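You operate a simulated robot arm through the tools that you are given. There is no shell and no other tool. Be economical: measure what you need, move in short steps, check, and stop when the job is done.

Carry out the task below with a simulated robot arm. There is one attempt and no reset: what you move stays moved.

TASK
Clamp the rusty stud in the vice and brush it clean.
Fine: it stays clamped; the brush goes back. Set down upright: brush. What is to be rubbed or washed off counts as gone when no trace of it is left.

The check looks at the end state, three seconds after you hand in, the way a careful person would. Anything else that was tipped, shoved, dropped, spilled or broken makes it a failure.

THE ROBOT
A 6-joint arm with a two-finger parallel gripper, fixed in place. Base frame: the origin is at the foot of the arm, x ahead of it, y to its left, z up; the work surface is at about z = 0. Units: mm, degrees, N and s.
With the tool pointing down near the work surface it reaches from about 140 to 580 mm from the base axis. Its first joint turns from -66.0 to 66.0 degrees. Payload 2.1 kg.
Tool frame: the origin (TCP) lies between the finger pads and is the grasp point; the fingertips stand 30 mm ahead of it; z points along the fingers, y is the line along which they close. Largest opening 94 mm; finger width 28, thickness 10; the body of the gripper, 50 by 96 mm, starts 55 mm behind the TCP.
Orientation is told as [roll, pitch, yaw] about the base's x, y, z axes, in that order, counted from this pose: with the fingers straight down and closing along the base's y, the tool's x points along the base's -x, its y along +y and its z along -z.

THE INTERFACE
- The arm moves only by the tool move_arm. Its argument "motion" is a list of rows, each a list of 3 entries, a list of its own where there are three numbers: the closure, from 0 (fully open) to 1 (shut), then the shift along the base's x, y, z in units of 20 mm (1.0 is 20 mm), then the turn, a rotation vector about the base's x, y, z in units of 6 degrees (1.0 is 6 degrees). In form: [[claw, [dx, dy, dz], [wx, wy, wz]], ...]. A call has 1 to 12 rows; each row shifts and turns the commanded pose from where the row before left it. A call with a number of a shift or a turn outside -1 to 1 is refused whole. Each row takes 0.2 s and may step no farther than 50 mm and 8.6 degrees from the row before; otherwise, or with a gripper value out of range, the whole call is refused. Where a pose cannot be reached the arm comes as near as it can. A force on the tool above 70 N (or 10 N above the force at the start of the call, whichever is more), or a blocked arm, ends the call early, and 0.2 s more pass. Each finger travels about 72 mm/s and halts on what it meets, pressing with about 36 N; the grip force reading is that of the motor and also rises with nothing between the fingers. The clock runs only during rows and for 0.2 s after the last one: add rows that do not move to give the fingers time. It gives the time, the measured TCP pose, the force on the tool (base axes), the opening and the grip force at its end, in the units of the frame above (readings bear some noise), with the torque about the TCP (base axes, N m) and any sound that the robot's microphone picked up.
- Cameras (640 x 400 px; columns grow to the right, rows downward): "scene" is fixed at [68.2, -386.2, 487]; the picture's right is [0.63, -0.78, 0.00], its down [-0.43, -0.35, -0.83] and it looks along [0.65, 0.52, -0.55] (base axes); focal length 214 px, centre (320, 200). "wrist" rides on the gripper at [76, 14, -103] in the tool frame; the picture's right is [-0.18, 0.98, 0.00], its down [-0.75, -0.14, -0.64] and it looks along [-0.63, -0.12, 0.77] (tool axes); focal length 243 px, centre (320, 200). There is no depth. A picture from a camera that has moved, and an enlarged one, comes with that camera's place and axes in the base frame and with its lens.
- camera(camera): a new picture of that camera. No time passes.
- enlarge(camera, box): a new picture of the part [left, top, right, bottom] of that camera's present view, enlarged. No time passes.
- hand_in(): hands the job in; it is judged then, once.

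Go step by step. Nothing tells you positions but the pictures and the camera data: compare them with the known pose of the tool, close in by small moves and look again before you grip or let go. The budget is 120 turns and 68 pictures, counting those below and the enlarged ones. Unless the task says otherwise, let go and move clear before handing in, and close with one line.

The tools are called after "Request:" as name(argument=value, ...) on one line, values as JSON. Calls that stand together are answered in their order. move_arm: Moves the arm, as the interface text tells. Its arguments: {"type":"object","properties":{"motion":{"type":"array","items":{"type":"array"}}},"required":["motion"]} The other tools are called the same way: camera (camera) takes a picture; enlarge (camera, box) takes an enlarged picture of a part of a camera's view; hand_in () hands the job in.

At the start:

```text
time: 0.0
tool_pos: [309.3, -0.4, 408.2]
ee_rot: [0.0, -0.1, 0.0]
ft_force: [0.7, 1.9, -0.3]
moment: [0.01, -0.02, -0.02]
finger_gap: 93.7
finger_force: 0.2
```

scene: 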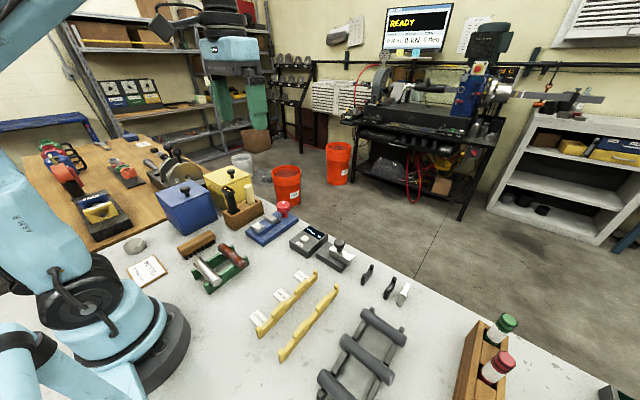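
wrist: 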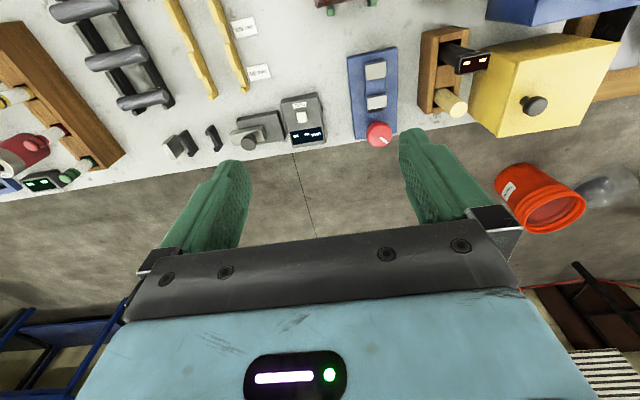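

I see a cluttered bench with several fixtures; I need to find the vice, the stud and the brush. I'll enlarge parts of the scene view.

Request:
enlarge(camera="scene", box=[110, 160, 310, 300])

Request:
enlarge(camera="scene", box=[240, 210, 440, 400])

Request:
enlarge(camera="scene", box=[420, 260, 640, 400])

```text
2.86 times, centred on (210, 230) of scene
camera zoom: at [68.2, -386.2, 487.0], right [0.63, -0.78, 0.0], down [-0.43, -0.35, -0.83], along [0.65, 0.52, -0.55], focal length 613 px, centre (634, 114)
```

zoom: 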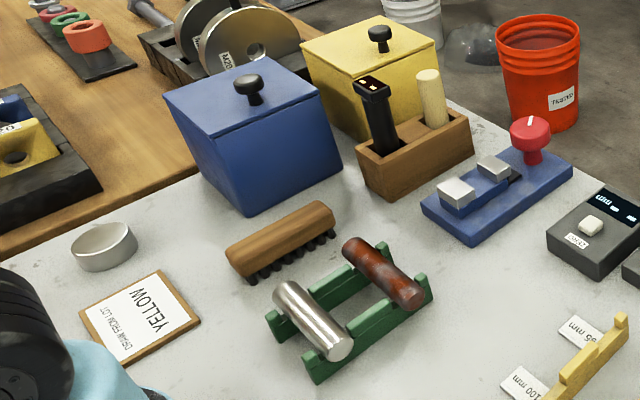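

```text
2.11 times, centred on (340, 305) of scene
camera zoom: at [68.2, -386.2, 487.0], right [0.63, -0.78, 0.0], down [-0.43, -0.35, -0.83], along [0.65, 0.52, -0.55], focal length 452 px, centre (278, -21)
```

zoom: 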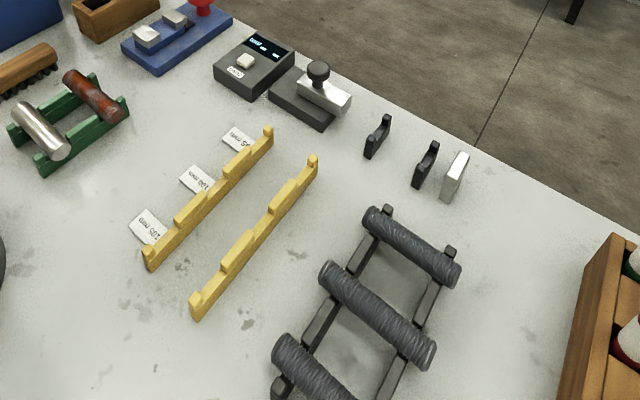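

```text
2.86 times, centred on (530, 330) of scene
camera zoom: at [68.2, -386.2, 487.0], right [0.63, -0.78, 0.0], down [-0.43, -0.35, -0.83], along [0.65, 0.52, -0.55], focal length 613 px, centre (-280, -171)
```

zoom: 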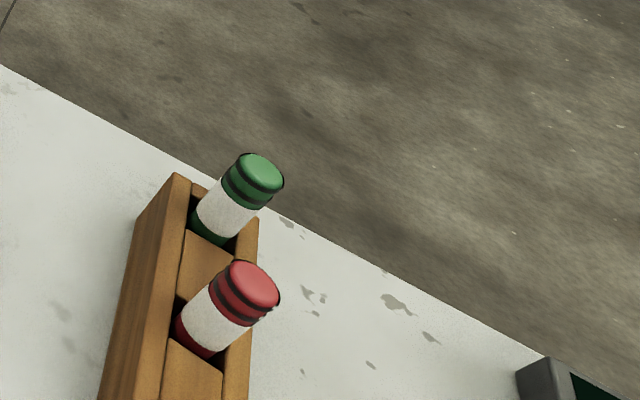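

The green rack holds a shiny and a rusty stud. The brush lies near (195,190), and the blue fixture with silver jaws and a red knob near (389,73) looks like the vice. I'll move the wrist camera closer for a look.

Request:
move_arm(motion=[[0, [-0.6, 0.5, -0.9], [0, 0, 0]], [0, [-0.6, 0.5, -0.9], [0, 0, 0]], [0, [-0.6, 0.5, -0.9], [0, 0, 0]], [0, [-0.6, 0.5, -0.9], [0, 0, 0]], [0, [-0.6, 0.5, -0.9], [0, 0, 0]], [0, [-0.6, 0.5, -0.9], [0, 0, 0]]])

Request:
camera(camera="wrist")

Request:
enlarge(camera="scene", box=[240, 190, 310, 250])

```text
time: 1.4
tool_pos: [237.5, 58.6, 299.4]
ee_rot: [0.0, -0.1, 0.1]
ft_force: [0.3, 0.7, -0.3]
moment: [-0.01, 0.0, 0.0]
finger_gap: 93.9
finger_force: 0.1
```

```text
62 pictures are left
camera wrist: at [162.7, 74.0, 399.9], right [0.18, 0.98, 0.0], down [0.75, -0.14, 0.64], along [0.63, -0.12, -0.77], focal length 243 px, centre (320, 200)
```

wrist: 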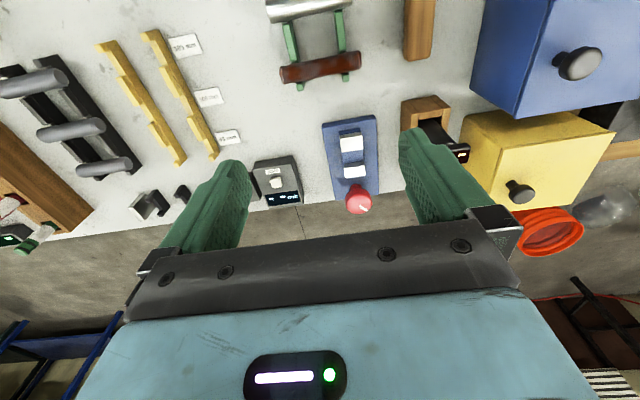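

```text
6.67 times, centred on (275, 220) of scene
camera zoom: at [68.2, -386.2, 487.0], right [0.63, -0.78, 0.0], down [-0.43, -0.35, -0.83], along [0.65, 0.52, -0.55], focal length 1430 px, centre (620, 67)
```

zoom: 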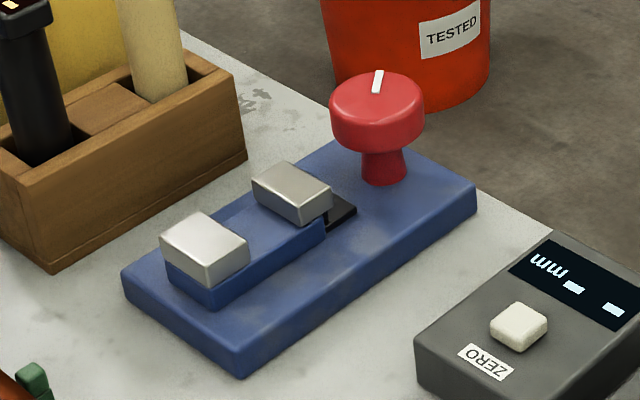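

The vice has a near fixed jaw, a far sliding jaw and a red turning knob. I'll enlarge the vice and studs from the wrist.

Request:
enlarge(camera="wrist", box=[300, 100, 400, 220])

Request:
enlarge(camera="wrist", box=[250, 0, 450, 100])

Request:
enlarge(camera="scene", box=[170, 220, 260, 300])

```text
3.33 times, centred on (350, 160) of wrist
camera zoom: at [162.7, 74.0, 399.9], right [0.18, 0.98, 0.0], down [0.75, -0.14, 0.64], along [0.63, -0.12, -0.77], focal length 809 px, centre (220, 333)
```

zoom: 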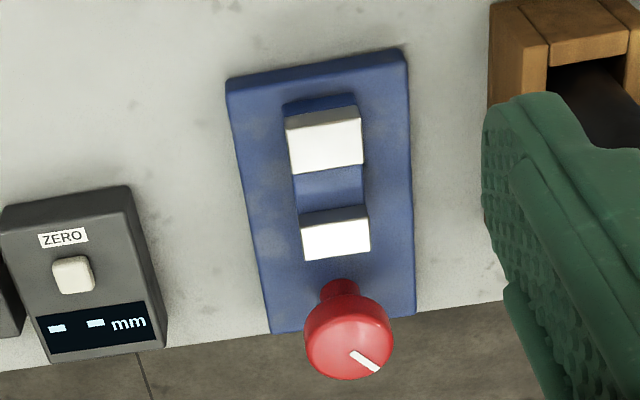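

```text
3.20 times, centred on (350, 50) of wrist
camera zoom: at [162.7, 74.0, 399.9], right [0.18, 0.98, 0.0], down [0.75, -0.14, 0.64], along [0.63, -0.12, -0.77], focal length 776 px, centre (224, 680)
```

zoom: 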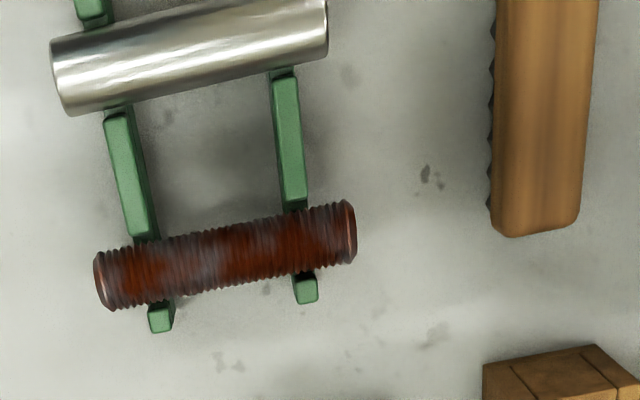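

```text
5.00 times, centred on (215, 260) of scene
camera zoom: at [68.2, -386.2, 487.0], right [0.63, -0.78, 0.0], down [-0.43, -0.35, -0.83], along [0.65, 0.52, -0.55], focal length 1072 px, centre (845, -100)
```

zoom: 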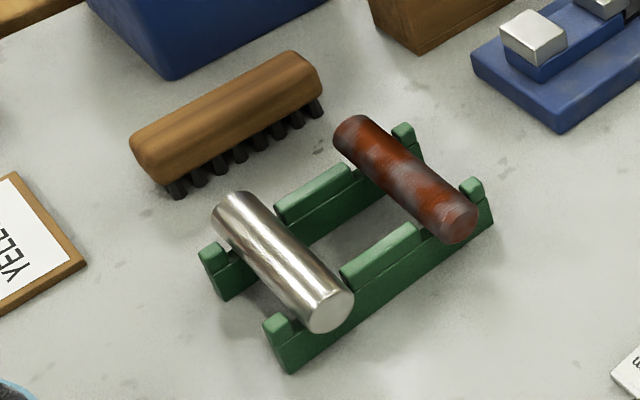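

The stud is about 100 mm long by 25 mm across, centred near (235,60,30) and lying along y; the vice jaws close along x around (372,89). I'll turn the tool by 90° so it closes across the stud and come down above it.

Request:
move_arm(motion=[[0.2, [0, 0, -0.5], [0, 0, 1]], [0.3, [0, 0, -0.5], [0, 0, 1]], [0.35, [0, 0, -0.5], [0, 0, 1]], [0.4, [0, 0, -0.5], [0, 0, 1]], [0.4, [0, 0, -0.5], [0, 0, 1]], [0.4, [0, 0, -0.5], [0, 0, 1]], [0.4, [0, 0, -0.5], [0, 0, 1]], [0.4, [0, 0, -0.5], [0, 0, 1]], [0.4, [0, 0, -0.5], [0, 0, 1]], [0.4, [0, 0, -0.5], [0, 0, 1]], [0.4, [0, 0, -0.5], [0, 0, 1]], [0.4, [0, 0, -0.5], [0, 0, 1]]])

Request:
move_arm(motion=[[0.4, [0, -0.15, -0.5], [0, 0, 1]], [0.4, [0, -0.15, -0.5], [0, 0, 1]], [0.4, [0, -0.15, -0.5], [0, 0, 1]]])

Request:
camera(camera="wrist")

Request:
enlarge(camera="scene", box=[150, 160, 310, 300])

```text
time: 4.0
tool_pos: [236.2, 60.0, 179.0]
ee_rot: [0.0, -0.1, 72.1]
ft_force: [0.0, 0.6, -0.6]
moment: [0.01, 0.0, 0.01]
finger_gap: 56.4
finger_force: 0.0
```

```text
time: 4.8
tool_pos: [239.2, 49.4, 148.8]
ee_rot: [0.1, 0.0, 90.1]
ft_force: [-1.2, -1.0, 0.5]
moment: [0.02, 0.04, -0.03]
finger_gap: 56.5
finger_force: 0.0
```

```text
57 pictures are left
camera wrist: at [224.4, -26.2, 250.0], right [-0.98, 0.18, 0.0], down [0.14, 0.75, 0.64], along [0.12, 0.63, -0.77], focal length 243 px, centre (320, 200)
```

wrist: 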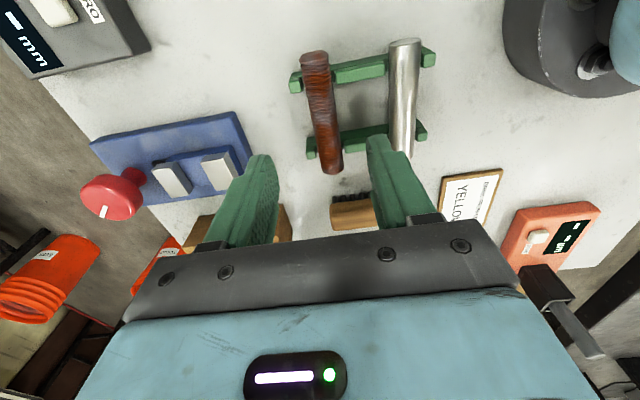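

```text
2.86 times, centred on (230, 230) of scene
camera zoom: at [68.2, -386.2, 487.0], right [0.63, -0.78, 0.0], down [-0.43, -0.35, -0.83], along [0.65, 0.52, -0.55], focal length 613 px, centre (577, 114)
```

zoom: 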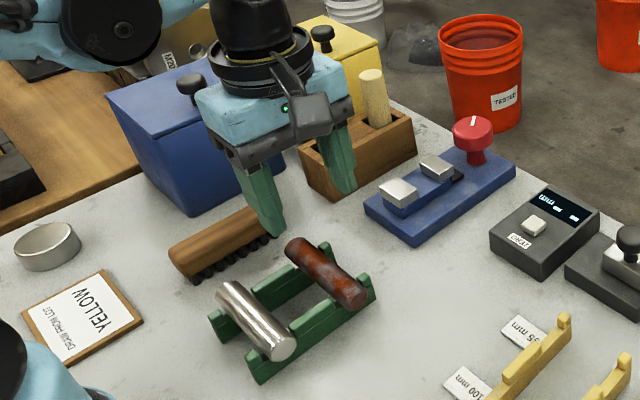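

The stud is confirmed at about (236.5,61), with the rails near y=30 and y=95. I'll descend between the rails at y≈51, stopping partway to check.

Request:
move_arm(motion=[[0.4, [-0.13, 0.08, -0.6], [0, 0, 0]], [0.4, [0, 0, -0.6], [0, 0, 0]], [0.4, [0, 0, -0.6], [0, 0, 0]], [0.4, [0, 0, -0.6], [0, 0, 0]], [0.4, [0, 0, -0.6], [0, 0, 0]]])

Request:
camera(camera="wrist")

Request:
enlarge(camera="scene", box=[180, 210, 260, 300])

```text
time: 6.0
tool_pos: [235.0, 51.2, 88.1]
ee_rot: [0.0, -0.1, 89.9]
ft_force: [0.3, 0.2, 0.6]
moment: [0.0, 0.0, 0.01]
finger_gap: 56.4
finger_force: 0.0
```

```text
55 pictures are left
camera wrist: at [222.1, -23.9, 191.1], right [-0.98, 0.18, 0.0], down [0.14, 0.75, 0.64], along [0.12, 0.63, -0.77], focal length 243 px, centre (320, 200)
```

wrist: 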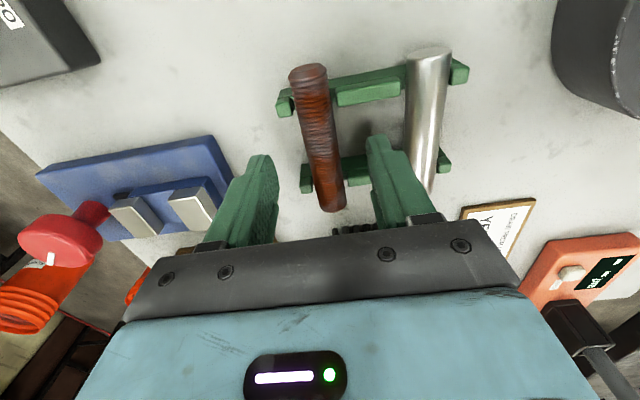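

```text
4.44 times, centred on (220, 255) of scene
camera zoom: at [68.2, -386.2, 487.0], right [0.63, -0.78, 0.0], down [-0.43, -0.35, -0.83], along [0.65, 0.52, -0.55], focal length 953 px, centre (764, -44)
```

zoom: 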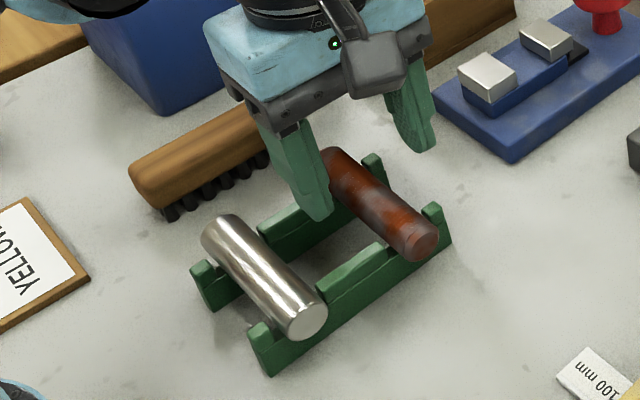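

Alignment looks right, with a finger on either side of the stud. Descending to grip height.

Request:
move_arm(motion=[[0.4, [0.08, 0, -0.6], [0, 0, 0]], [0.4, [0, 0, -0.6], [0, 0, 0]], [0.4, [0, 0, -0.6], [0, 0, 0]], [0.4, [0, 0, -0.5], [0, 0, 0]]])

Request:
camera(camera="wrist")

Request:
enlarge(camera="scene", box=[180, 210, 260, 300])

```text
time: 7.0
tool_pos: [237.4, 51.3, 41.1]
ee_rot: [0.1, -0.1, 90.1]
ft_force: [0.3, 0.8, 0.8]
moment: [0.0, 0.01, -0.01]
finger_gap: 56.6
finger_force: 0.0
```

```text
53 pictures are left
camera wrist: at [224.0, -24.0, 143.5], right [-0.98, 0.18, 0.0], down [0.14, 0.75, 0.64], along [0.12, 0.63, -0.77], focal length 243 px, centre (320, 200)
```

wrist: 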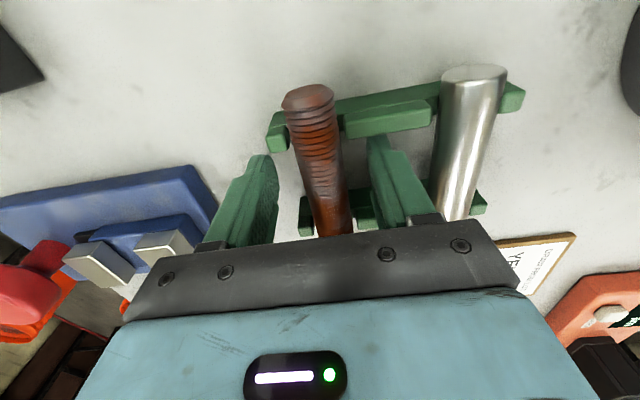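

```text
4.44 times, centred on (220, 255) of scene
camera zoom: at [68.2, -386.2, 487.0], right [0.63, -0.78, 0.0], down [-0.43, -0.35, -0.83], along [0.65, 0.52, -0.55], focal length 953 px, centre (764, -44)
```

zoom: 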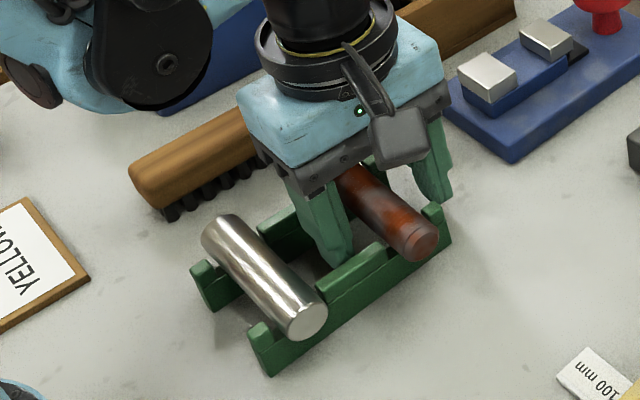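

The fingers sit between the rails around the stud. Closing.

Request:
move_arm(motion=[[0.6, [0, 0, 0], [0, 0, 0]], [0.75, [0, 0, 0], [0, 0, 0]], [1, [0, 0, 0], [0, 0, 0]], [1, [0, 0, 0], [0, 0, 0]]])

```text
time: 8.0
tool_pos: [236.5, 51.6, 43.2]
ee_rot: [0.1, 0.0, 90.1]
ft_force: [-3.2, 0.2, 10.0]
moment: [0.01, 0.02, 0.0]
finger_gap: 23.9
finger_force: 35.7
```

The stud is gripped (24 mm across). Lifting it straight up and checking.

Request:
move_arm(motion=[[1, [0, 0, 0.3], [0, 0, 0]], [1, [0, 0, 0.6], [0, 0, 0]], [1, [0, 0, 0.6], [0, 0, 0]], [1, [0, 0, 0.6], [0, 0, 0]], [1, [0, 0, 0.6], [0, 0, 0]], [1, [0, 0, 0.6], [0, 0, 0]]])

Request:
camera(camera="wrist")

Request:
enlarge(camera="scene", box=[180, 180, 290, 300])

```text
time: 9.4
tool_pos: [236.0, 51.4, 109.6]
ee_rot: [0.2, 0.0, 90.0]
ft_force: [-0.6, 0.7, -3.8]
moment: [-0.05, 0.0, -0.02]
finger_gap: 23.4
finger_force: 36.3
```

```text
51 pictures are left
camera wrist: at [222.1, -23.9, 210.4], right [-0.98, 0.18, 0.0], down [0.14, 0.75, 0.64], along [0.12, 0.63, -0.77], focal length 243 px, centre (320, 200)
```

wrist: 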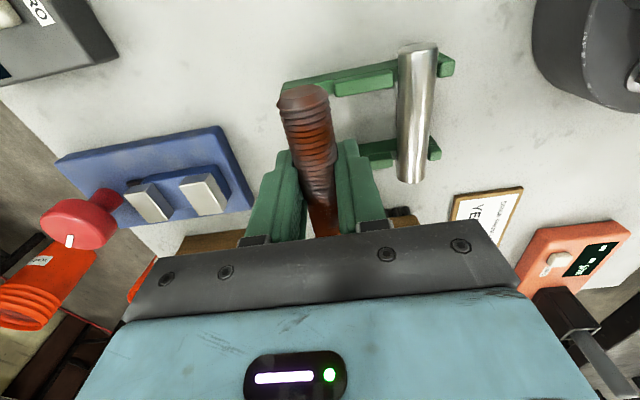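

```text
3.33 times, centred on (235, 240) of scene
camera zoom: at [68.2, -386.2, 487.0], right [0.63, -0.78, 0.0], down [-0.43, -0.35, -0.83], along [0.65, 0.52, -0.55], focal length 715 px, centre (603, 67)
```

zoom: 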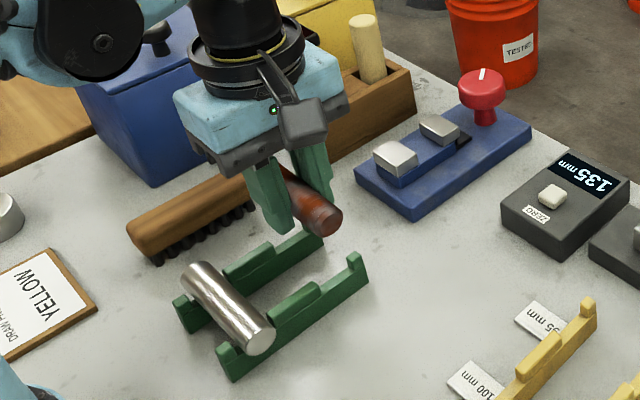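

The stud is level in the grip. Moving over to the vice, staying high.

Request:
move_arm(motion=[[1, [0.85, 0, 0], [0, 0, 0]], [1, [0.85, 0, 0], [0, 0, 0]], [1, [0.85, 0, 0], [0, 0, 0]], [1, [0.85, 0, 0], [0, 0, 0]], [1, [0.85, 0, 0], [0, 0, 0]], [1, [0.85, 0, 0], [0, 0, 0]], [1, [0.85, 0, 0], [0, 0, 0]], [1, [0.8, 0, 0], [0, 0, 0]]])

Request:
camera(camera="wrist")

Request:
enlarge(camera="wrist", box=[240, 60, 400, 260])

Request:
enlarge(camera="scene", box=[230, 160, 320, 260])

```text
time: 11.2
tool_pos: [372.8, 51.5, 108.4]
ee_rot: [0.1, 0.0, 90.0]
ft_force: [0.6, 1.0, -3.0]
moment: [0.01, 0.0, -0.03]
finger_gap: 23.0
finger_force: 36.2
```

```text
49 pictures are left
camera wrist: at [358.8, -23.8, 209.9], right [-0.98, 0.18, 0.0], down [0.14, 0.75, 0.64], along [0.12, 0.63, -0.77], focal length 243 px, centre (320, 200)
```

wrist: 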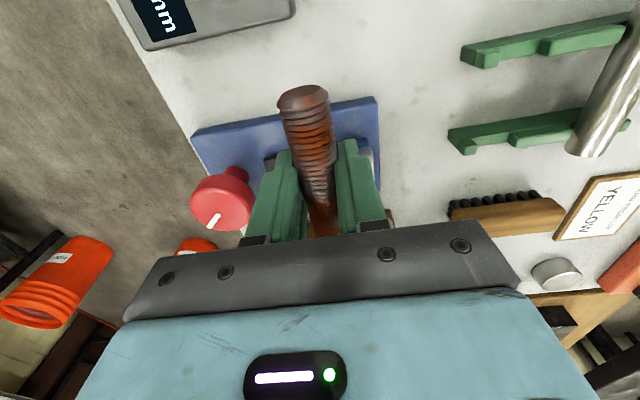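

```text
2.00 times, centred on (320, 160) of wrist
camera zoom: at [358.8, -23.8, 209.9], right [-0.98, 0.18, 0.0], down [0.14, 0.75, 0.64], along [0.12, 0.63, -0.77], focal length 485 px, centre (320, 280)
```

zoom: 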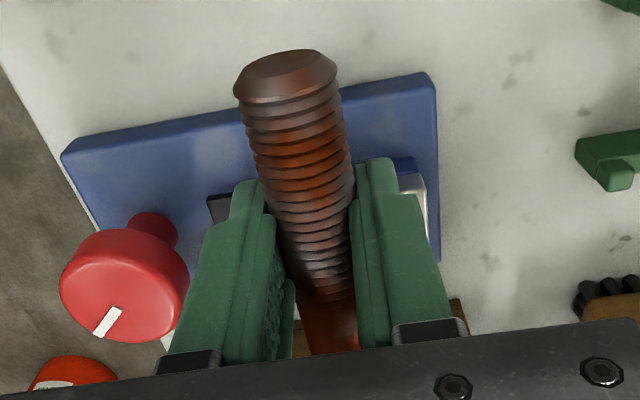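

```text
4.00 times, centred on (275, 210) of scene
camera zoom: at [68.2, -386.2, 487.0], right [0.63, -0.78, 0.0], down [-0.43, -0.35, -0.83], along [0.65, 0.52, -0.55], focal length 858 px, centre (500, 160)
```

zoom: 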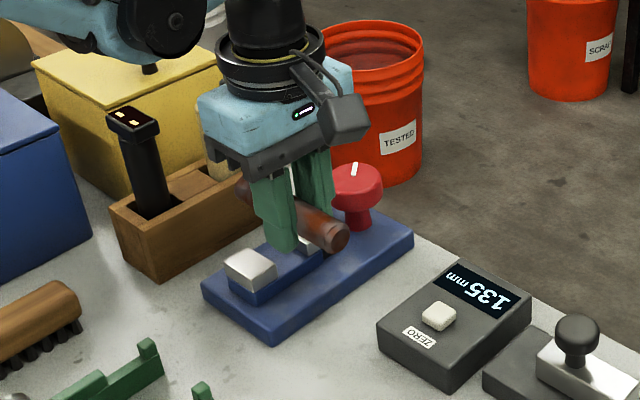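

The jaws' inner faces are at x≈358.6 and 388.7, y 70–105, tops near z=50. I'll centre at x=373, y≈53 so the fingers pass beside the jaws, and lower slowly.

Request:
move_arm(motion=[[1, [0.03, 0.08, -0.3], [0, 0, 0]], [1, [0, 0, -0.5], [0, 0, 0]], [1, [0, 0, -0.4], [0, 0, 0]], [1, [0, 0, -0.3], [0, 0, 0]]])

Request:
enlarge(camera="wrist", box=[220, 60, 420, 260])

Request:
enlarge(camera="scene", box=[250, 190, 320, 250])

```text
time: 12.2
tool_pos: [371.4, 53.4, 78.6]
ee_rot: [0.1, -0.1, 90.0]
ft_force: [0.4, 0.6, -2.6]
moment: [-0.06, 0.0, 0.01]
finger_gap: 23.1
finger_force: 36.2
```

```text
2.00 times, centred on (320, 160) of wrist
camera zoom: at [358.6, -22.9, 179.9], right [-0.98, 0.18, 0.0], down [0.14, 0.75, 0.64], along [0.12, 0.63, -0.77], focal length 485 px, centre (320, 280)
```

zoom: 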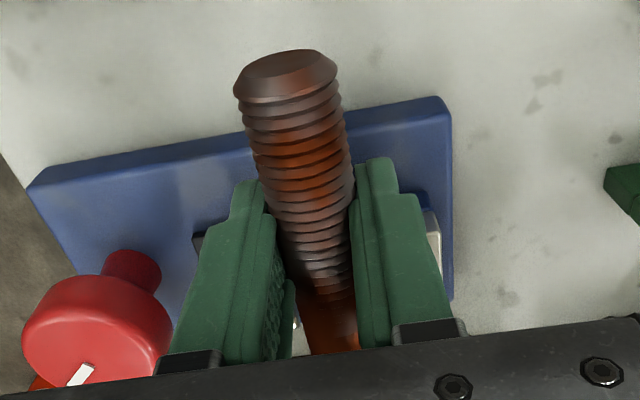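

```text
6.67 times, centred on (285, 220) of scene
camera zoom: at [68.2, -386.2, 487.0], right [0.63, -0.78, 0.0], down [-0.43, -0.35, -0.83], along [0.65, 0.52, -0.55], focal length 1430 px, centre (553, 67)
```

zoom: 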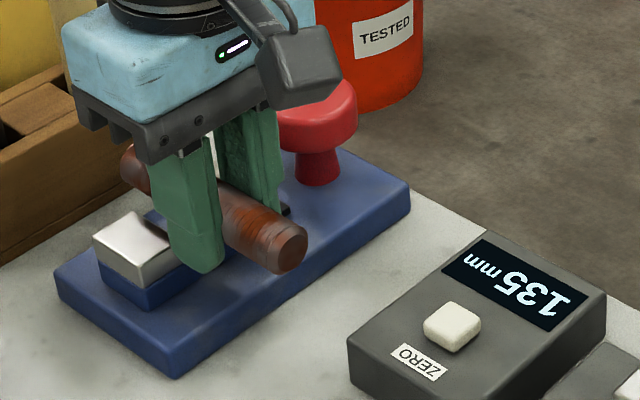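

Still aligned. I'll nudge +1 mm in x and lower in small steps watching the force.

Request:
move_arm(motion=[[1, [0.07, 0, -0.15], [0, 0, 0]], [1, [0, 0, -0.15], [0, 0, 0]], [1, [0, 0, -0.15], [0, 0, 0]], [1, [0, 0, -0.1], [0, 0, 0]]])

Request:
enlarge(camera="scene", box=[250, 190, 320, 250])

```text
time: 13.2
tool_pos: [374.4, 52.9, 67.3]
ee_rot: [0.0, -0.1, 90.0]
ft_force: [0.2, 1.1, -2.8]
moment: [0.0, 0.03, 0.01]
finger_gap: 22.9
finger_force: 36.2
```

```text
6.67 times, centred on (285, 220) of scene
camera zoom: at [68.2, -386.2, 487.0], right [0.63, -0.78, 0.0], down [-0.43, -0.35, -0.83], along [0.65, 0.52, -0.55], focal length 1430 px, centre (553, 67)
```

zoom: 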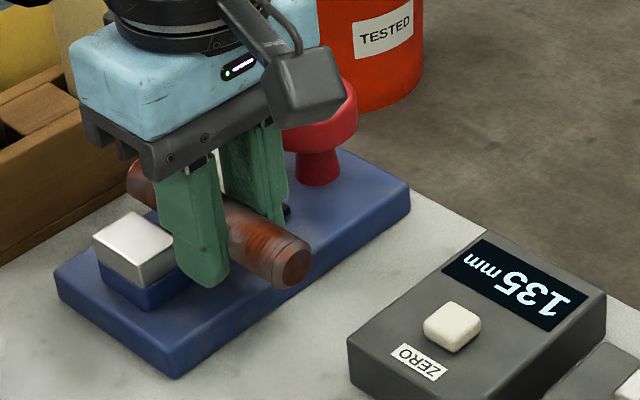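

No contact yet; continuing down.

Request:
move_arm(motion=[[1, [-0.03, 0, -0.1], [0, 0, 0]], [1, [0, 0, -0.1], [0, 0, 0]], [1, [0, 0, -0.1], [0, 0, 0]]])

```text
time: 14.0
tool_pos: [373.6, 53.8, 61.3]
ee_rot: [0.1, -0.1, 90.0]
ft_force: [-0.5, 0.5, -4.1]
moment: [-0.05, 0.0, -0.01]
finger_gap: 22.8
finger_force: 36.2
```

Request:
move_arm(motion=[[1, [0, 0, -0.1], [0, 0, 0]], [1, [0, 0, -0.1], [0, 0, 0]]])

Request:
enlarge(camera="wrist", box=[220, 60, 420, 260])

Request:
enlarge(camera="scene", box=[250, 190, 320, 250])

```text
time: 14.6
tool_pos: [372.3, 53.6, 57.8]
ee_rot: [0.1, 0.0, 90.0]
ft_force: [0.2, -0.4, -3.7]
moment: [-0.01, 0.0, 0.01]
finger_gap: 22.9
finger_force: 36.4
```

```text
2.00 times, centred on (320, 160) of wrist
camera zoom: at [359.8, -21.7, 159.6], right [-0.98, 0.18, 0.0], down [0.14, 0.75, 0.64], along [0.12, 0.63, -0.77], focal length 485 px, centre (320, 280)
```

zoom: 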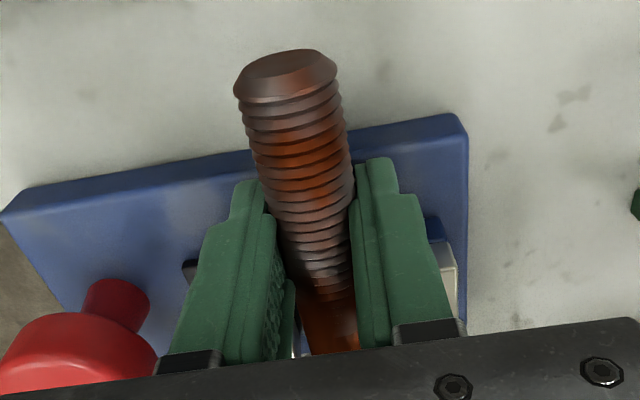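

```text
6.67 times, centred on (285, 220) of scene
camera zoom: at [68.2, -386.2, 487.0], right [0.63, -0.78, 0.0], down [-0.43, -0.35, -0.83], along [0.65, 0.52, -0.55], focal length 1430 px, centre (553, 67)
```

zoom: 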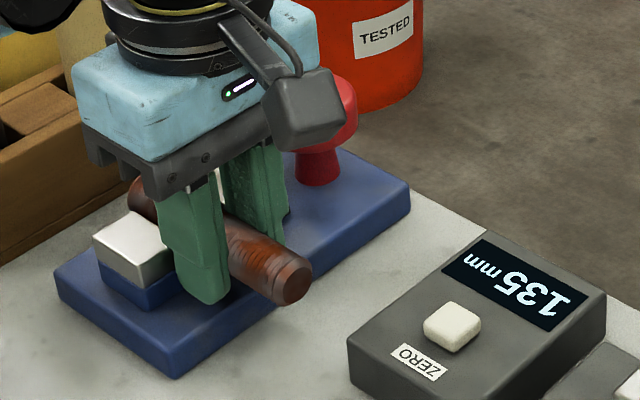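

The stud is between the jaws, still not on the floor. Continuing down gently.

Request:
move_arm(motion=[[1, [0.02, 0, -0.1], [0, 0, 0]], [1, [0, 0, -0.1], [0, 0, 0]]])

Request:
move_arm(motion=[[1, [0, 0, -0.08], [0, 0, 0]]])

```text
time: 15.3
tool_pos: [372.5, 52.7, 55.8]
ee_rot: [0.4, -0.1, 90.1]
ft_force: [-1.6, -1.8, 15.7]
moment: [0.27, 0.0, 0.02]
finger_gap: 22.9
finger_force: 36.4
stopped in row 2: the force on the tool passed its limit at 72 N (the readings are from after the stop); the commanded pose is now the measured one
```

```text
time: 15.8
tool_pos: [372.4, 53.0, 54.4]
ee_rot: [0.3, -0.2, 90.1]
ft_force: [-1.5, -0.8, 16.3]
moment: [0.31, -0.01, 0.04]
finger_gap: 23.4
finger_force: 36.5
stopped in row 1: the force on the tool passed its limit at 74 N (the readings are from after the stop); the commanded pose is now the measured one
```

The stud touches the floor of the vice, but its centre of mass (y≈62) is off the jaw block (y≥70), so it would tip if released. I'll lift it, set it back in the rack shifted about 11 mm in +y, and regrip nearer its end.

Request:
move_arm(motion=[[1, [0, 0, 0.3], [0, 0, 0]], [1, [0, 0, 0.6], [0, 0, 0]], [1, [0, 0, 0.6], [0, 0, 0]], [1, [0, 0, 0.6], [0, 0, 0]], [1, [0, 0, 0.6], [0, 0, 0]]])

Request:
move_arm(motion=[[1, [-0.85, 0, 0], [0, 0, 0]], [1, [-0.85, 0, 0], [0, 0, 0]], [1, [-0.85, 0, 0], [0, 0, 0]], [1, [-0.85, 0, 0], [0, 0, 0]], [1, [-0.85, 0, 0], [0, 0, 0]], [1, [-0.85, 0, 0], [0, 0, 0]], [1, [-0.85, 0.25, 0], [0, 0, 0]], [1, [-0.85, 0.25, 0], [0, 0, 0]]])

Request:
enlarge(camera="wrist", box=[220, 40, 480, 240])

Request:
enlarge(camera="scene", box=[180, 190, 280, 300])

```text
time: 17.0
tool_pos: [373.8, 54.6, 107.9]
ee_rot: [0.3, -0.1, 90.0]
ft_force: [-0.3, 0.0, -3.4]
moment: [-0.02, -0.02, 0.01]
finger_gap: 23.2
finger_force: 36.5
```

```text
time: 18.8
tool_pos: [236.8, 64.4, 109.4]
ee_rot: [0.3, -0.1, 90.0]
ft_force: [-0.8, 0.7, -3.4]
moment: [-0.01, 0.0, 0.03]
finger_gap: 23.0
finger_force: 36.5
```

```text
2.00 times, centred on (350, 140) of wrist
camera zoom: at [223.1, -12.8, 210.3], right [-0.98, 0.18, 0.01], down [0.14, 0.75, 0.64], along [0.11, 0.63, -0.77], focal length 485 px, centre (260, 320)
```

zoom: 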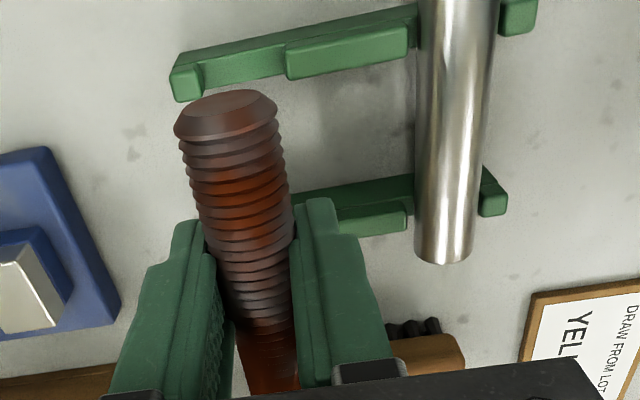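

```text
3.64 times, centred on (230, 245) of scene
camera zoom: at [68.2, -386.2, 487.0], right [0.63, -0.78, 0.0], down [-0.43, -0.35, -0.83], along [0.65, 0.52, -0.55], focal length 780 px, centre (647, 36)
```

zoom: 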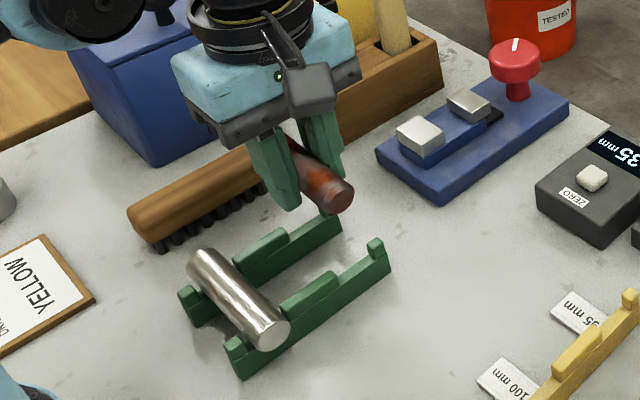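

The stud is fine in the grip. Lowering it back into the rack notch, about 11 mm further in +y.

Request:
move_arm(motion=[[1, [0, -0.07, -0.6], [0, 0, 0]], [1, [0, 0, -0.6], [0, 0, 0]], [1, [0, 0, -0.6], [0, 0, 0]], [1, [0, 0, -0.6], [0, 0, 0]], [1, [0, 0, -0.4], [0, 0, 0]], [1, [0, 0, -0.1], [0, 0, 0]]])

Request:
enlarge(camera="scene", box=[180, 210, 260, 290])

Request:
enlarge(camera="wrist", box=[220, 40, 480, 240])

```text
time: 20.2
tool_pos: [237.5, 62.7, 49.5]
ee_rot: [0.3, -0.2, 89.9]
ft_force: [0.9, -0.3, -4.5]
moment: [-0.03, 0.0, 0.02]
finger_gap: 23.0
finger_force: 36.1
```

```text
5.00 times, centred on (220, 250) of scene
camera zoom: at [68.2, -386.2, 487.0], right [0.63, -0.78, 0.0], down [-0.43, -0.35, -0.83], along [0.65, 0.52, -0.55], focal length 1072 px, centre (820, -50)
```

zoom: 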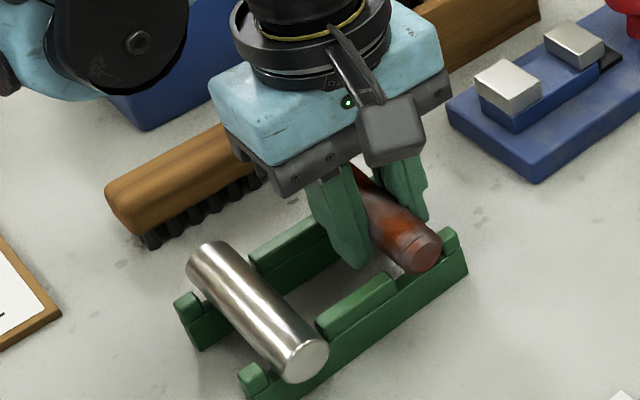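

```text
2.00 times, centred on (350, 140) of wrist
camera zoom: at [223.6, -13.8, 152.1], right [-0.98, 0.18, 0.01], down [0.14, 0.75, 0.64], along [0.11, 0.63, -0.77], focal length 485 px, centre (260, 320)
```

zoom: 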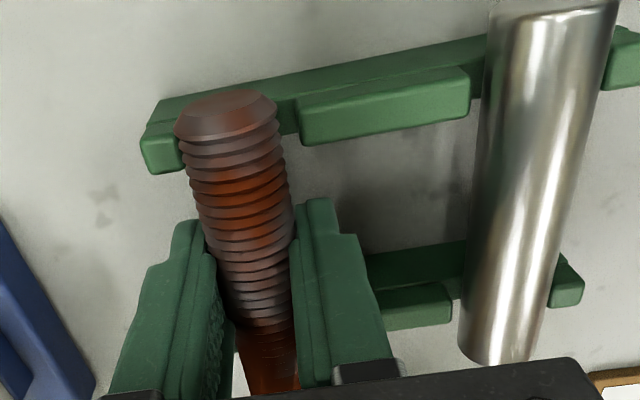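

The stud lines up with the notch. Lowering the last few millimetres until contact.

Request:
move_arm(motion=[[1, [0, 0, -0.12], [0, 0, 0]], [1, [0, 0, -0.12], [0, 0, 0]]])

Request:
move_arm(motion=[[1, [0, 0, -0.08], [0, 0, 0]], [1, [0, 0, -0.06], [0, 0, 0]]])

```text
time: 20.8
tool_pos: [236.5, 61.4, 45.8]
ee_rot: [0.3, -0.2, 89.9]
ft_force: [-0.1, 0.2, -3.2]
moment: [-0.02, 0.01, -0.02]
finger_gap: 23.1
finger_force: 36.0
```

```text
time: 21.4
tool_pos: [236.0, 61.8, 43.4]
ee_rot: [0.3, -0.3, 90.0]
ft_force: [-3.7, 6.3, 24.1]
moment: [-1.04, 0.03, -0.14]
finger_gap: 23.0
finger_force: 36.5
```

Contact with the near rail. Opening to release the stud into the notch.

Request:
move_arm(motion=[[0.72, [0, 0, 0], [0, 0, 0]], [0.55, [0, 0, 0], [0, 0, 0]], [0.45, [0, 0, 0], [0, 0, 0]], [0.45, [0, 0, 0], [0, 0, 0]]])

Request:
enlarge(camera="scene", box=[180, 210, 260, 290])

Request:
enlarge(camera="wrist", box=[220, 40, 480, 240])

```text
time: 22.4
tool_pos: [236.6, 62.7, 44.3]
ee_rot: [0.3, -0.3, 90.0]
ft_force: [-0.7, -0.3, -0.1]
moment: [-0.03, 0.02, 0.0]
finger_gap: 52.0
finger_force: 0.0
```

```text
5.00 times, centred on (220, 250) of scene
camera zoom: at [68.2, -386.2, 487.0], right [0.63, -0.78, 0.0], down [-0.43, -0.35, -0.83], along [0.65, 0.52, -0.55], focal length 1072 px, centre (820, -50)
```

zoom: 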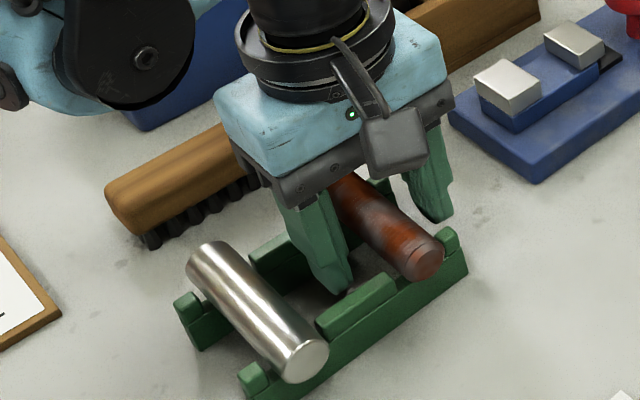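

```text
2.00 times, centred on (350, 140) of wrist
camera zoom: at [223.8, -13.9, 144.8], right [-0.98, 0.18, 0.01], down [0.14, 0.75, 0.64], along [0.11, 0.63, -0.77], focal length 485 px, centre (260, 320)
```

zoom: 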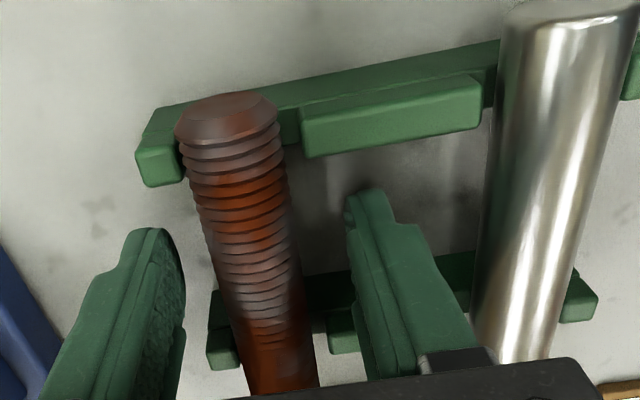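

The stud rests in the rack, shifted. Sliding the open fingers 12.5 mm toward −y inside the near rail.

Request:
move_arm(motion=[[0.45, [0, -0.2, 0], [0, 0, 0]], [0.45, [0, -0.2, 0], [0, 0, 0]], [0.45, [0, -0.22, 0], [0, 0, 0]]])

Request:
enlarge(camera="wrist", box=[220, 40, 480, 240])

```text
time: 23.2
tool_pos: [236.1, 48.6, 43.4]
ee_rot: [0.2, -0.3, 90.0]
ft_force: [-0.3, -0.2, 0.6]
moment: [-0.01, 0.03, 0.0]
finger_gap: 51.8
finger_force: 0.1
```

```text
2.00 times, centred on (350, 140) of wrist
camera zoom: at [223.6, -26.3, 144.9], right [-0.98, 0.18, 0.01], down [0.14, 0.75, 0.64], along [0.11, 0.63, -0.77], focal length 485 px, centre (260, 320)
```

zoom: 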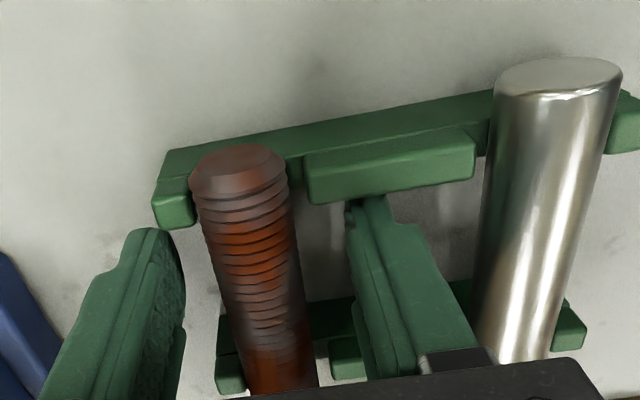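

The fingers are just inside the rail. Closing.

Request:
move_arm(motion=[[0.6, [0, 0, 0], [0, 0, 0]], [0.75, [0, 0, 0], [0, 0, 0]], [1, [0, 0, 0], [0, 0, 0]], [1, [0, 0, 0], [0, 0, 0]], [1, [0, 0, 0], [0, 0, 0]]])

Request:
move_arm(motion=[[1, [0, 0, 0.2], [0, 0, 0]], [1, [0, 0, 0.5], [0, 0, 0]], [1, [0, 0, 0.6], [0, 0, 0]], [1, [0, 0, 0.6], [0, 0, 0]], [1, [0, 0, 0.6], [0, 0, 0]], [1, [0, 0, 0.6], [0, 0, 0]]])

Request:
camera(camera="wrist")

Request:
enlarge(camera="scene", box=[180, 190, 280, 290])

```text
time: 24.4
tool_pos: [236.7, 49.7, 42.6]
ee_rot: [0.3, -0.1, 90.0]
ft_force: [0.6, -1.2, 2.3]
moment: [0.09, -0.04, -0.07]
finger_gap: 22.9
finger_force: 35.9
```

```text
time: 25.8
tool_pos: [237.3, 49.1, 105.1]
ee_rot: [0.4, -0.2, 90.1]
ft_force: [0.5, 0.1, -3.1]
moment: [-0.06, -0.01, -0.03]
finger_gap: 22.9
finger_force: 36.1
```

```text
34 pictures are left
camera wrist: at [224.3, -26.4, 206.9], right [-0.98, 0.18, 0.01], down [0.14, 0.75, 0.64], along [0.11, 0.63, -0.77], focal length 243 px, centre (320, 200)
```

wrist: 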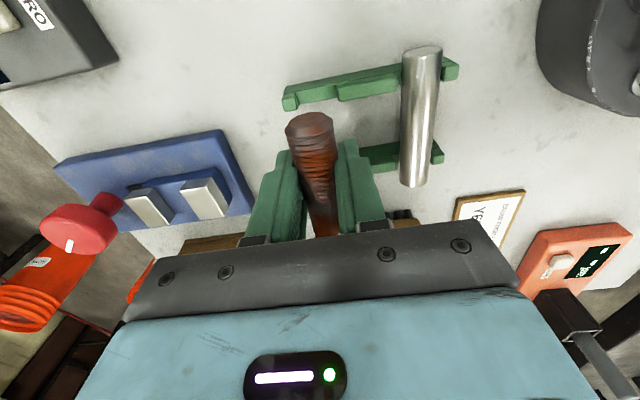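

```text
4.00 times, centred on (230, 240) of scene
camera zoom: at [68.2, -386.2, 487.0], right [0.63, -0.78, 0.0], down [-0.43, -0.35, -0.83], along [0.65, 0.52, -0.55], focal length 858 px, centre (680, 40)
```

zoom: 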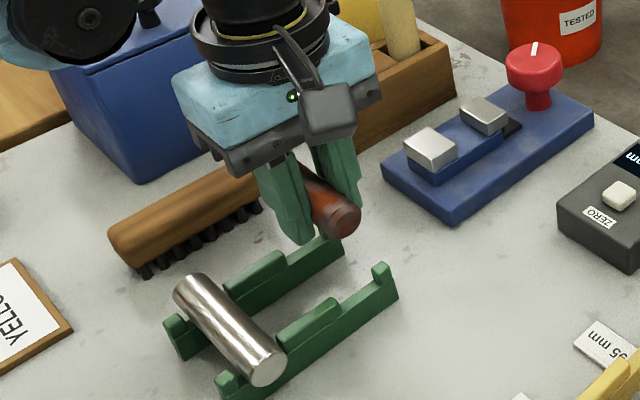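

The grip is now about 20 mm off the stud's centre. Moving back to the vice at (373,54).

Request:
move_arm(motion=[[1, [0.85, 0.03, 0], [0, 0, 0]], [1, [0.85, 0.03, 0], [0, 0, 0]], [1, [0.85, 0.03, 0], [0, 0, 0]], [1, [0.85, 0.03, 0], [0, 0, 0]], [1, [0.85, 0.03, 0], [0, 0, 0]], [1, [0.85, 0.03, 0], [0, 0, 0]], [1, [0.85, 0.03, 0], [0, 0, 0]], [1, [0.85, 0.03, 0], [0, 0, 0]], [1, [0, 0, -0.5], [0, 0, 0]], [1, [0, 0, -0.5], [0, 0, 0]]])

Request:
move_arm(motion=[[1, [0, 0, 0], [0, 0, 0]]])

Request:
enlarge(camera="scene", box=[250, 180, 320, 240])

```text
time: 28.0
tool_pos: [373.9, 55.5, 85.8]
ee_rot: [0.3, -0.2, 90.0]
ft_force: [1.5, -1.0, -3.5]
moment: [-0.05, 0.03, -0.02]
finger_gap: 22.6
finger_force: 35.9
```

```text
time: 28.4
tool_pos: [371.9, 55.4, 84.6]
ee_rot: [0.4, -0.2, 90.0]
ft_force: [1.0, 0.2, -3.4]
moment: [-0.04, -0.01, -0.01]
finger_gap: 22.9
finger_force: 36.0
```

```text
6.67 times, centred on (285, 210) of scene
camera zoom: at [68.2, -386.2, 487.0], right [0.63, -0.78, 0.0], down [-0.43, -0.35, -0.83], along [0.65, 0.52, -0.55], focal length 1430 px, centre (553, 133)
```

zoom: 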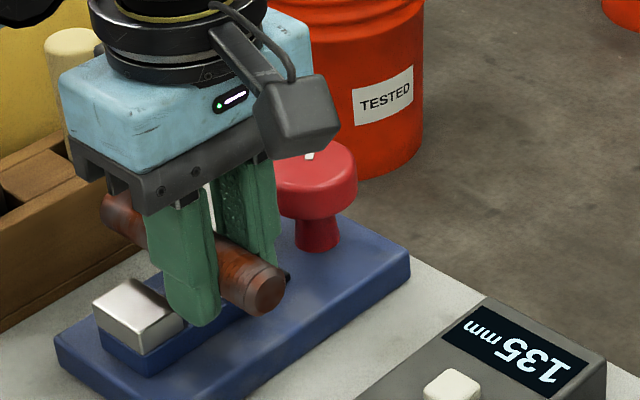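

Slightly close to the jaw edge in y; backing off 1.4 mm and lowering.

Request:
move_arm(motion=[[1, [0.02, -0.07, -0.1], [-0.06, 0.03, 0]], [1, [0, 0, -0.4], [0, 0, 0]], [1, [0, 0, -0.3], [0, 0, 0]], [1, [0, 0, -0.2], [0, 0, 0]], [1, [0, 0, -0.2], [0, 0, 0]], [1, [0, 0, -0.1], [0, 0, 0]]])

Request:
move_arm(motion=[[1, [0, 0, -0.06], [0, 0, 0]], [1, [0, 0, 0], [0, 0, 0]]])

Request:
enlarge(camera="scene", box=[250, 190, 320, 250])

```text
time: 29.8
tool_pos: [372.7, 53.6, 59.8]
ee_rot: [0.5, 0.2, 89.9]
ft_force: [-1.0, -0.2, -3.5]
moment: [-0.08, 0.0, -0.02]
finger_gap: 22.7
finger_force: 36.1
```

```text
time: 30.4
tool_pos: [373.2, 53.9, 57.3]
ee_rot: [0.5, 0.2, 90.0]
ft_force: [-0.2, -0.6, -4.4]
moment: [-0.06, 0.0, -0.01]
finger_gap: 22.7
finger_force: 36.0
```

```text
6.67 times, centred on (285, 220) of scene
camera zoom: at [68.2, -386.2, 487.0], right [0.63, -0.78, 0.0], down [-0.43, -0.35, -0.83], along [0.65, 0.52, -0.55], focal length 1430 px, centre (553, 67)
```

zoom: 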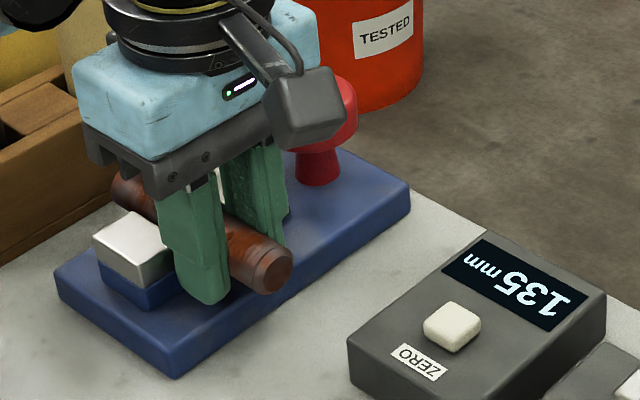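

Still free; lowering to contact.

Request:
move_arm(motion=[[1, [0, 0, -0.06], [0, 0, 0]], [1, [0, 0, 0], [0, 0, 0]]])

Request:
move_arm(motion=[[1, [0, 0, -0.05], [0, 0, 0]], [1, [0, 0, 0], [0, 0, 0]]])

```text
time: 31.0
tool_pos: [371.4, 53.2, 56.9]
ee_rot: [0.4, 0.2, 90.0]
ft_force: [-0.2, 0.1, 0.0]
moment: [0.09, 0.01, 0.02]
finger_gap: 22.6
finger_force: 36.5
```

```text
time: 31.6
tool_pos: [372.8, 53.8, 56.6]
ee_rot: [0.5, 0.2, 90.1]
ft_force: [-1.8, 3.3, 22.1]
moment: [1.12, 0.03, 0.07]
finger_gap: 22.9
finger_force: 36.2
```

Firm contact with the block well under the far half. Opening gently and checking that the stud stays put.

Request:
move_arm(motion=[[0.73, [0, 0, 0], [0, 0, 0]], [0.68, [0, 0, 0], [0, 0, 0]], [0.6, [0, 0, 0], [0, 0, 0]], [0.5, [0, 0, 0], [0, 0, 0]]])

Request:
enlarge(camera="scene", box=[250, 190, 320, 250])

Request:
enlarge(camera="wrist", box=[180, 60, 440, 260])

```text
time: 32.6
tool_pos: [373.6, 52.5, 57.2]
ee_rot: [0.5, 0.2, 90.0]
ft_force: [0.9, 0.0, -0.5]
moment: [0.02, -0.07, -0.01]
finger_gap: 47.2
finger_force: 0.0
```

```text
6.67 times, centred on (285, 220) of scene
camera zoom: at [68.2, -386.2, 487.0], right [0.63, -0.78, 0.0], down [-0.43, -0.35, -0.83], along [0.65, 0.52, -0.55], focal length 1430 px, centre (553, 67)
```

zoom: 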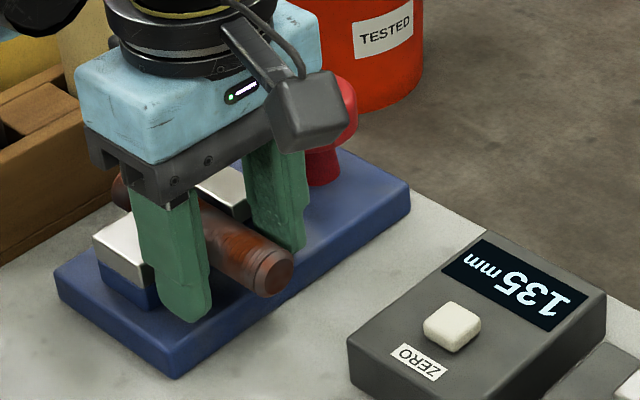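

```text
2.00 times, centred on (310, 160) of wrist
camera zoom: at [360.5, -22.2, 158.2], right [-0.98, 0.18, 0.01], down [0.15, 0.76, 0.64], along [0.11, 0.63, -0.77], focal length 485 px, centre (340, 280)
```

zoom: 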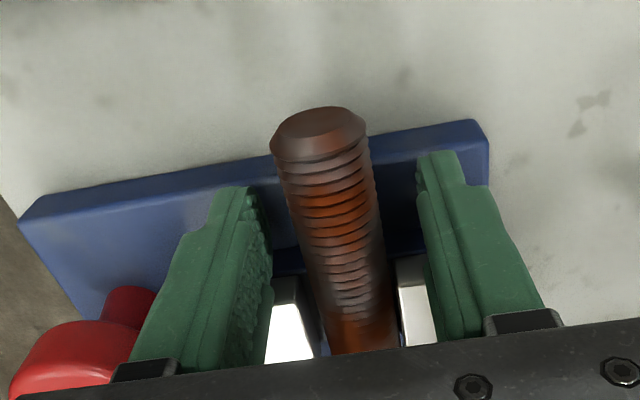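

The stud is resting stably between the jaws. Now I'll rise clear and go over the red knob, opening the fingers fully.

Request:
move_arm(motion=[[0.5, [0, 0, 0.4], [0, 0, 0]], [0.5, [0, 0, 0.8], [0, 0, 0]], [0.4, [0, 0, 0.8], [0, 0, 0]], [0.2, [0, 0, 0.8], [0, 0, 0]], [0, [0, 0, 0.8], [0, 0, 0]], [0, [0.6, 0.3, 0.6], [0, 0, 0]], [0, [0.8, 0.4, 0], [0, 0, 0]], [0, [0.8, 0.4, 0], [0, 0, 0]], [0, [0.8, 0.4, 0], [0, 0, 0]], [0, [0.8, 0.3, 0], [0, 0, 0]]])

Request:
camera(camera="wrist")

Request:
enlarge(camera="scene", box=[240, 180, 320, 250])

```text
time: 34.8
tool_pos: [451.5, 87.8, 140.7]
ee_rot: [0.5, 0.3, 90.0]
ft_force: [0.1, -0.6, -0.3]
moment: [-0.04, 0.0, 0.01]
finger_gap: 94.2
finger_force: 0.0
```

```text
28 pictures are left
camera wrist: at [437.4, 14.1, 242.8], right [-0.98, 0.18, 0.01], down [0.15, 0.76, 0.64], along [0.11, 0.63, -0.77], focal length 243 px, centre (320, 200)
```

wrist: 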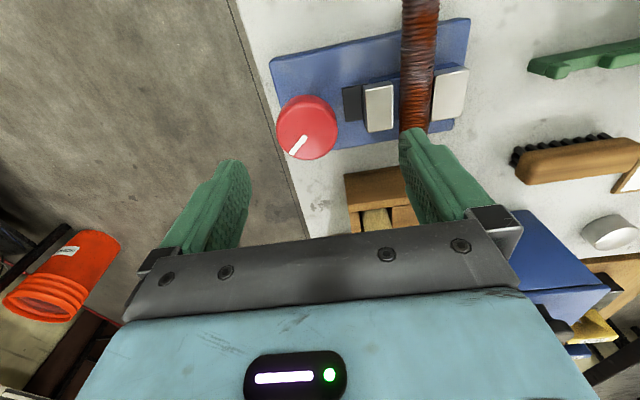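

```text
5.71 times, centred on (280, 215) of scene
camera zoom: at [68.2, -386.2, 487.0], right [0.63, -0.78, 0.0], down [-0.43, -0.35, -0.83], along [0.65, 0.52, -0.55], focal length 1226 px, centre (549, 114)
```

zoom: 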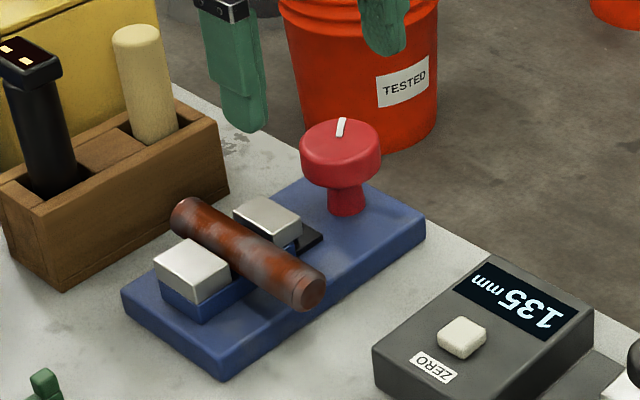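

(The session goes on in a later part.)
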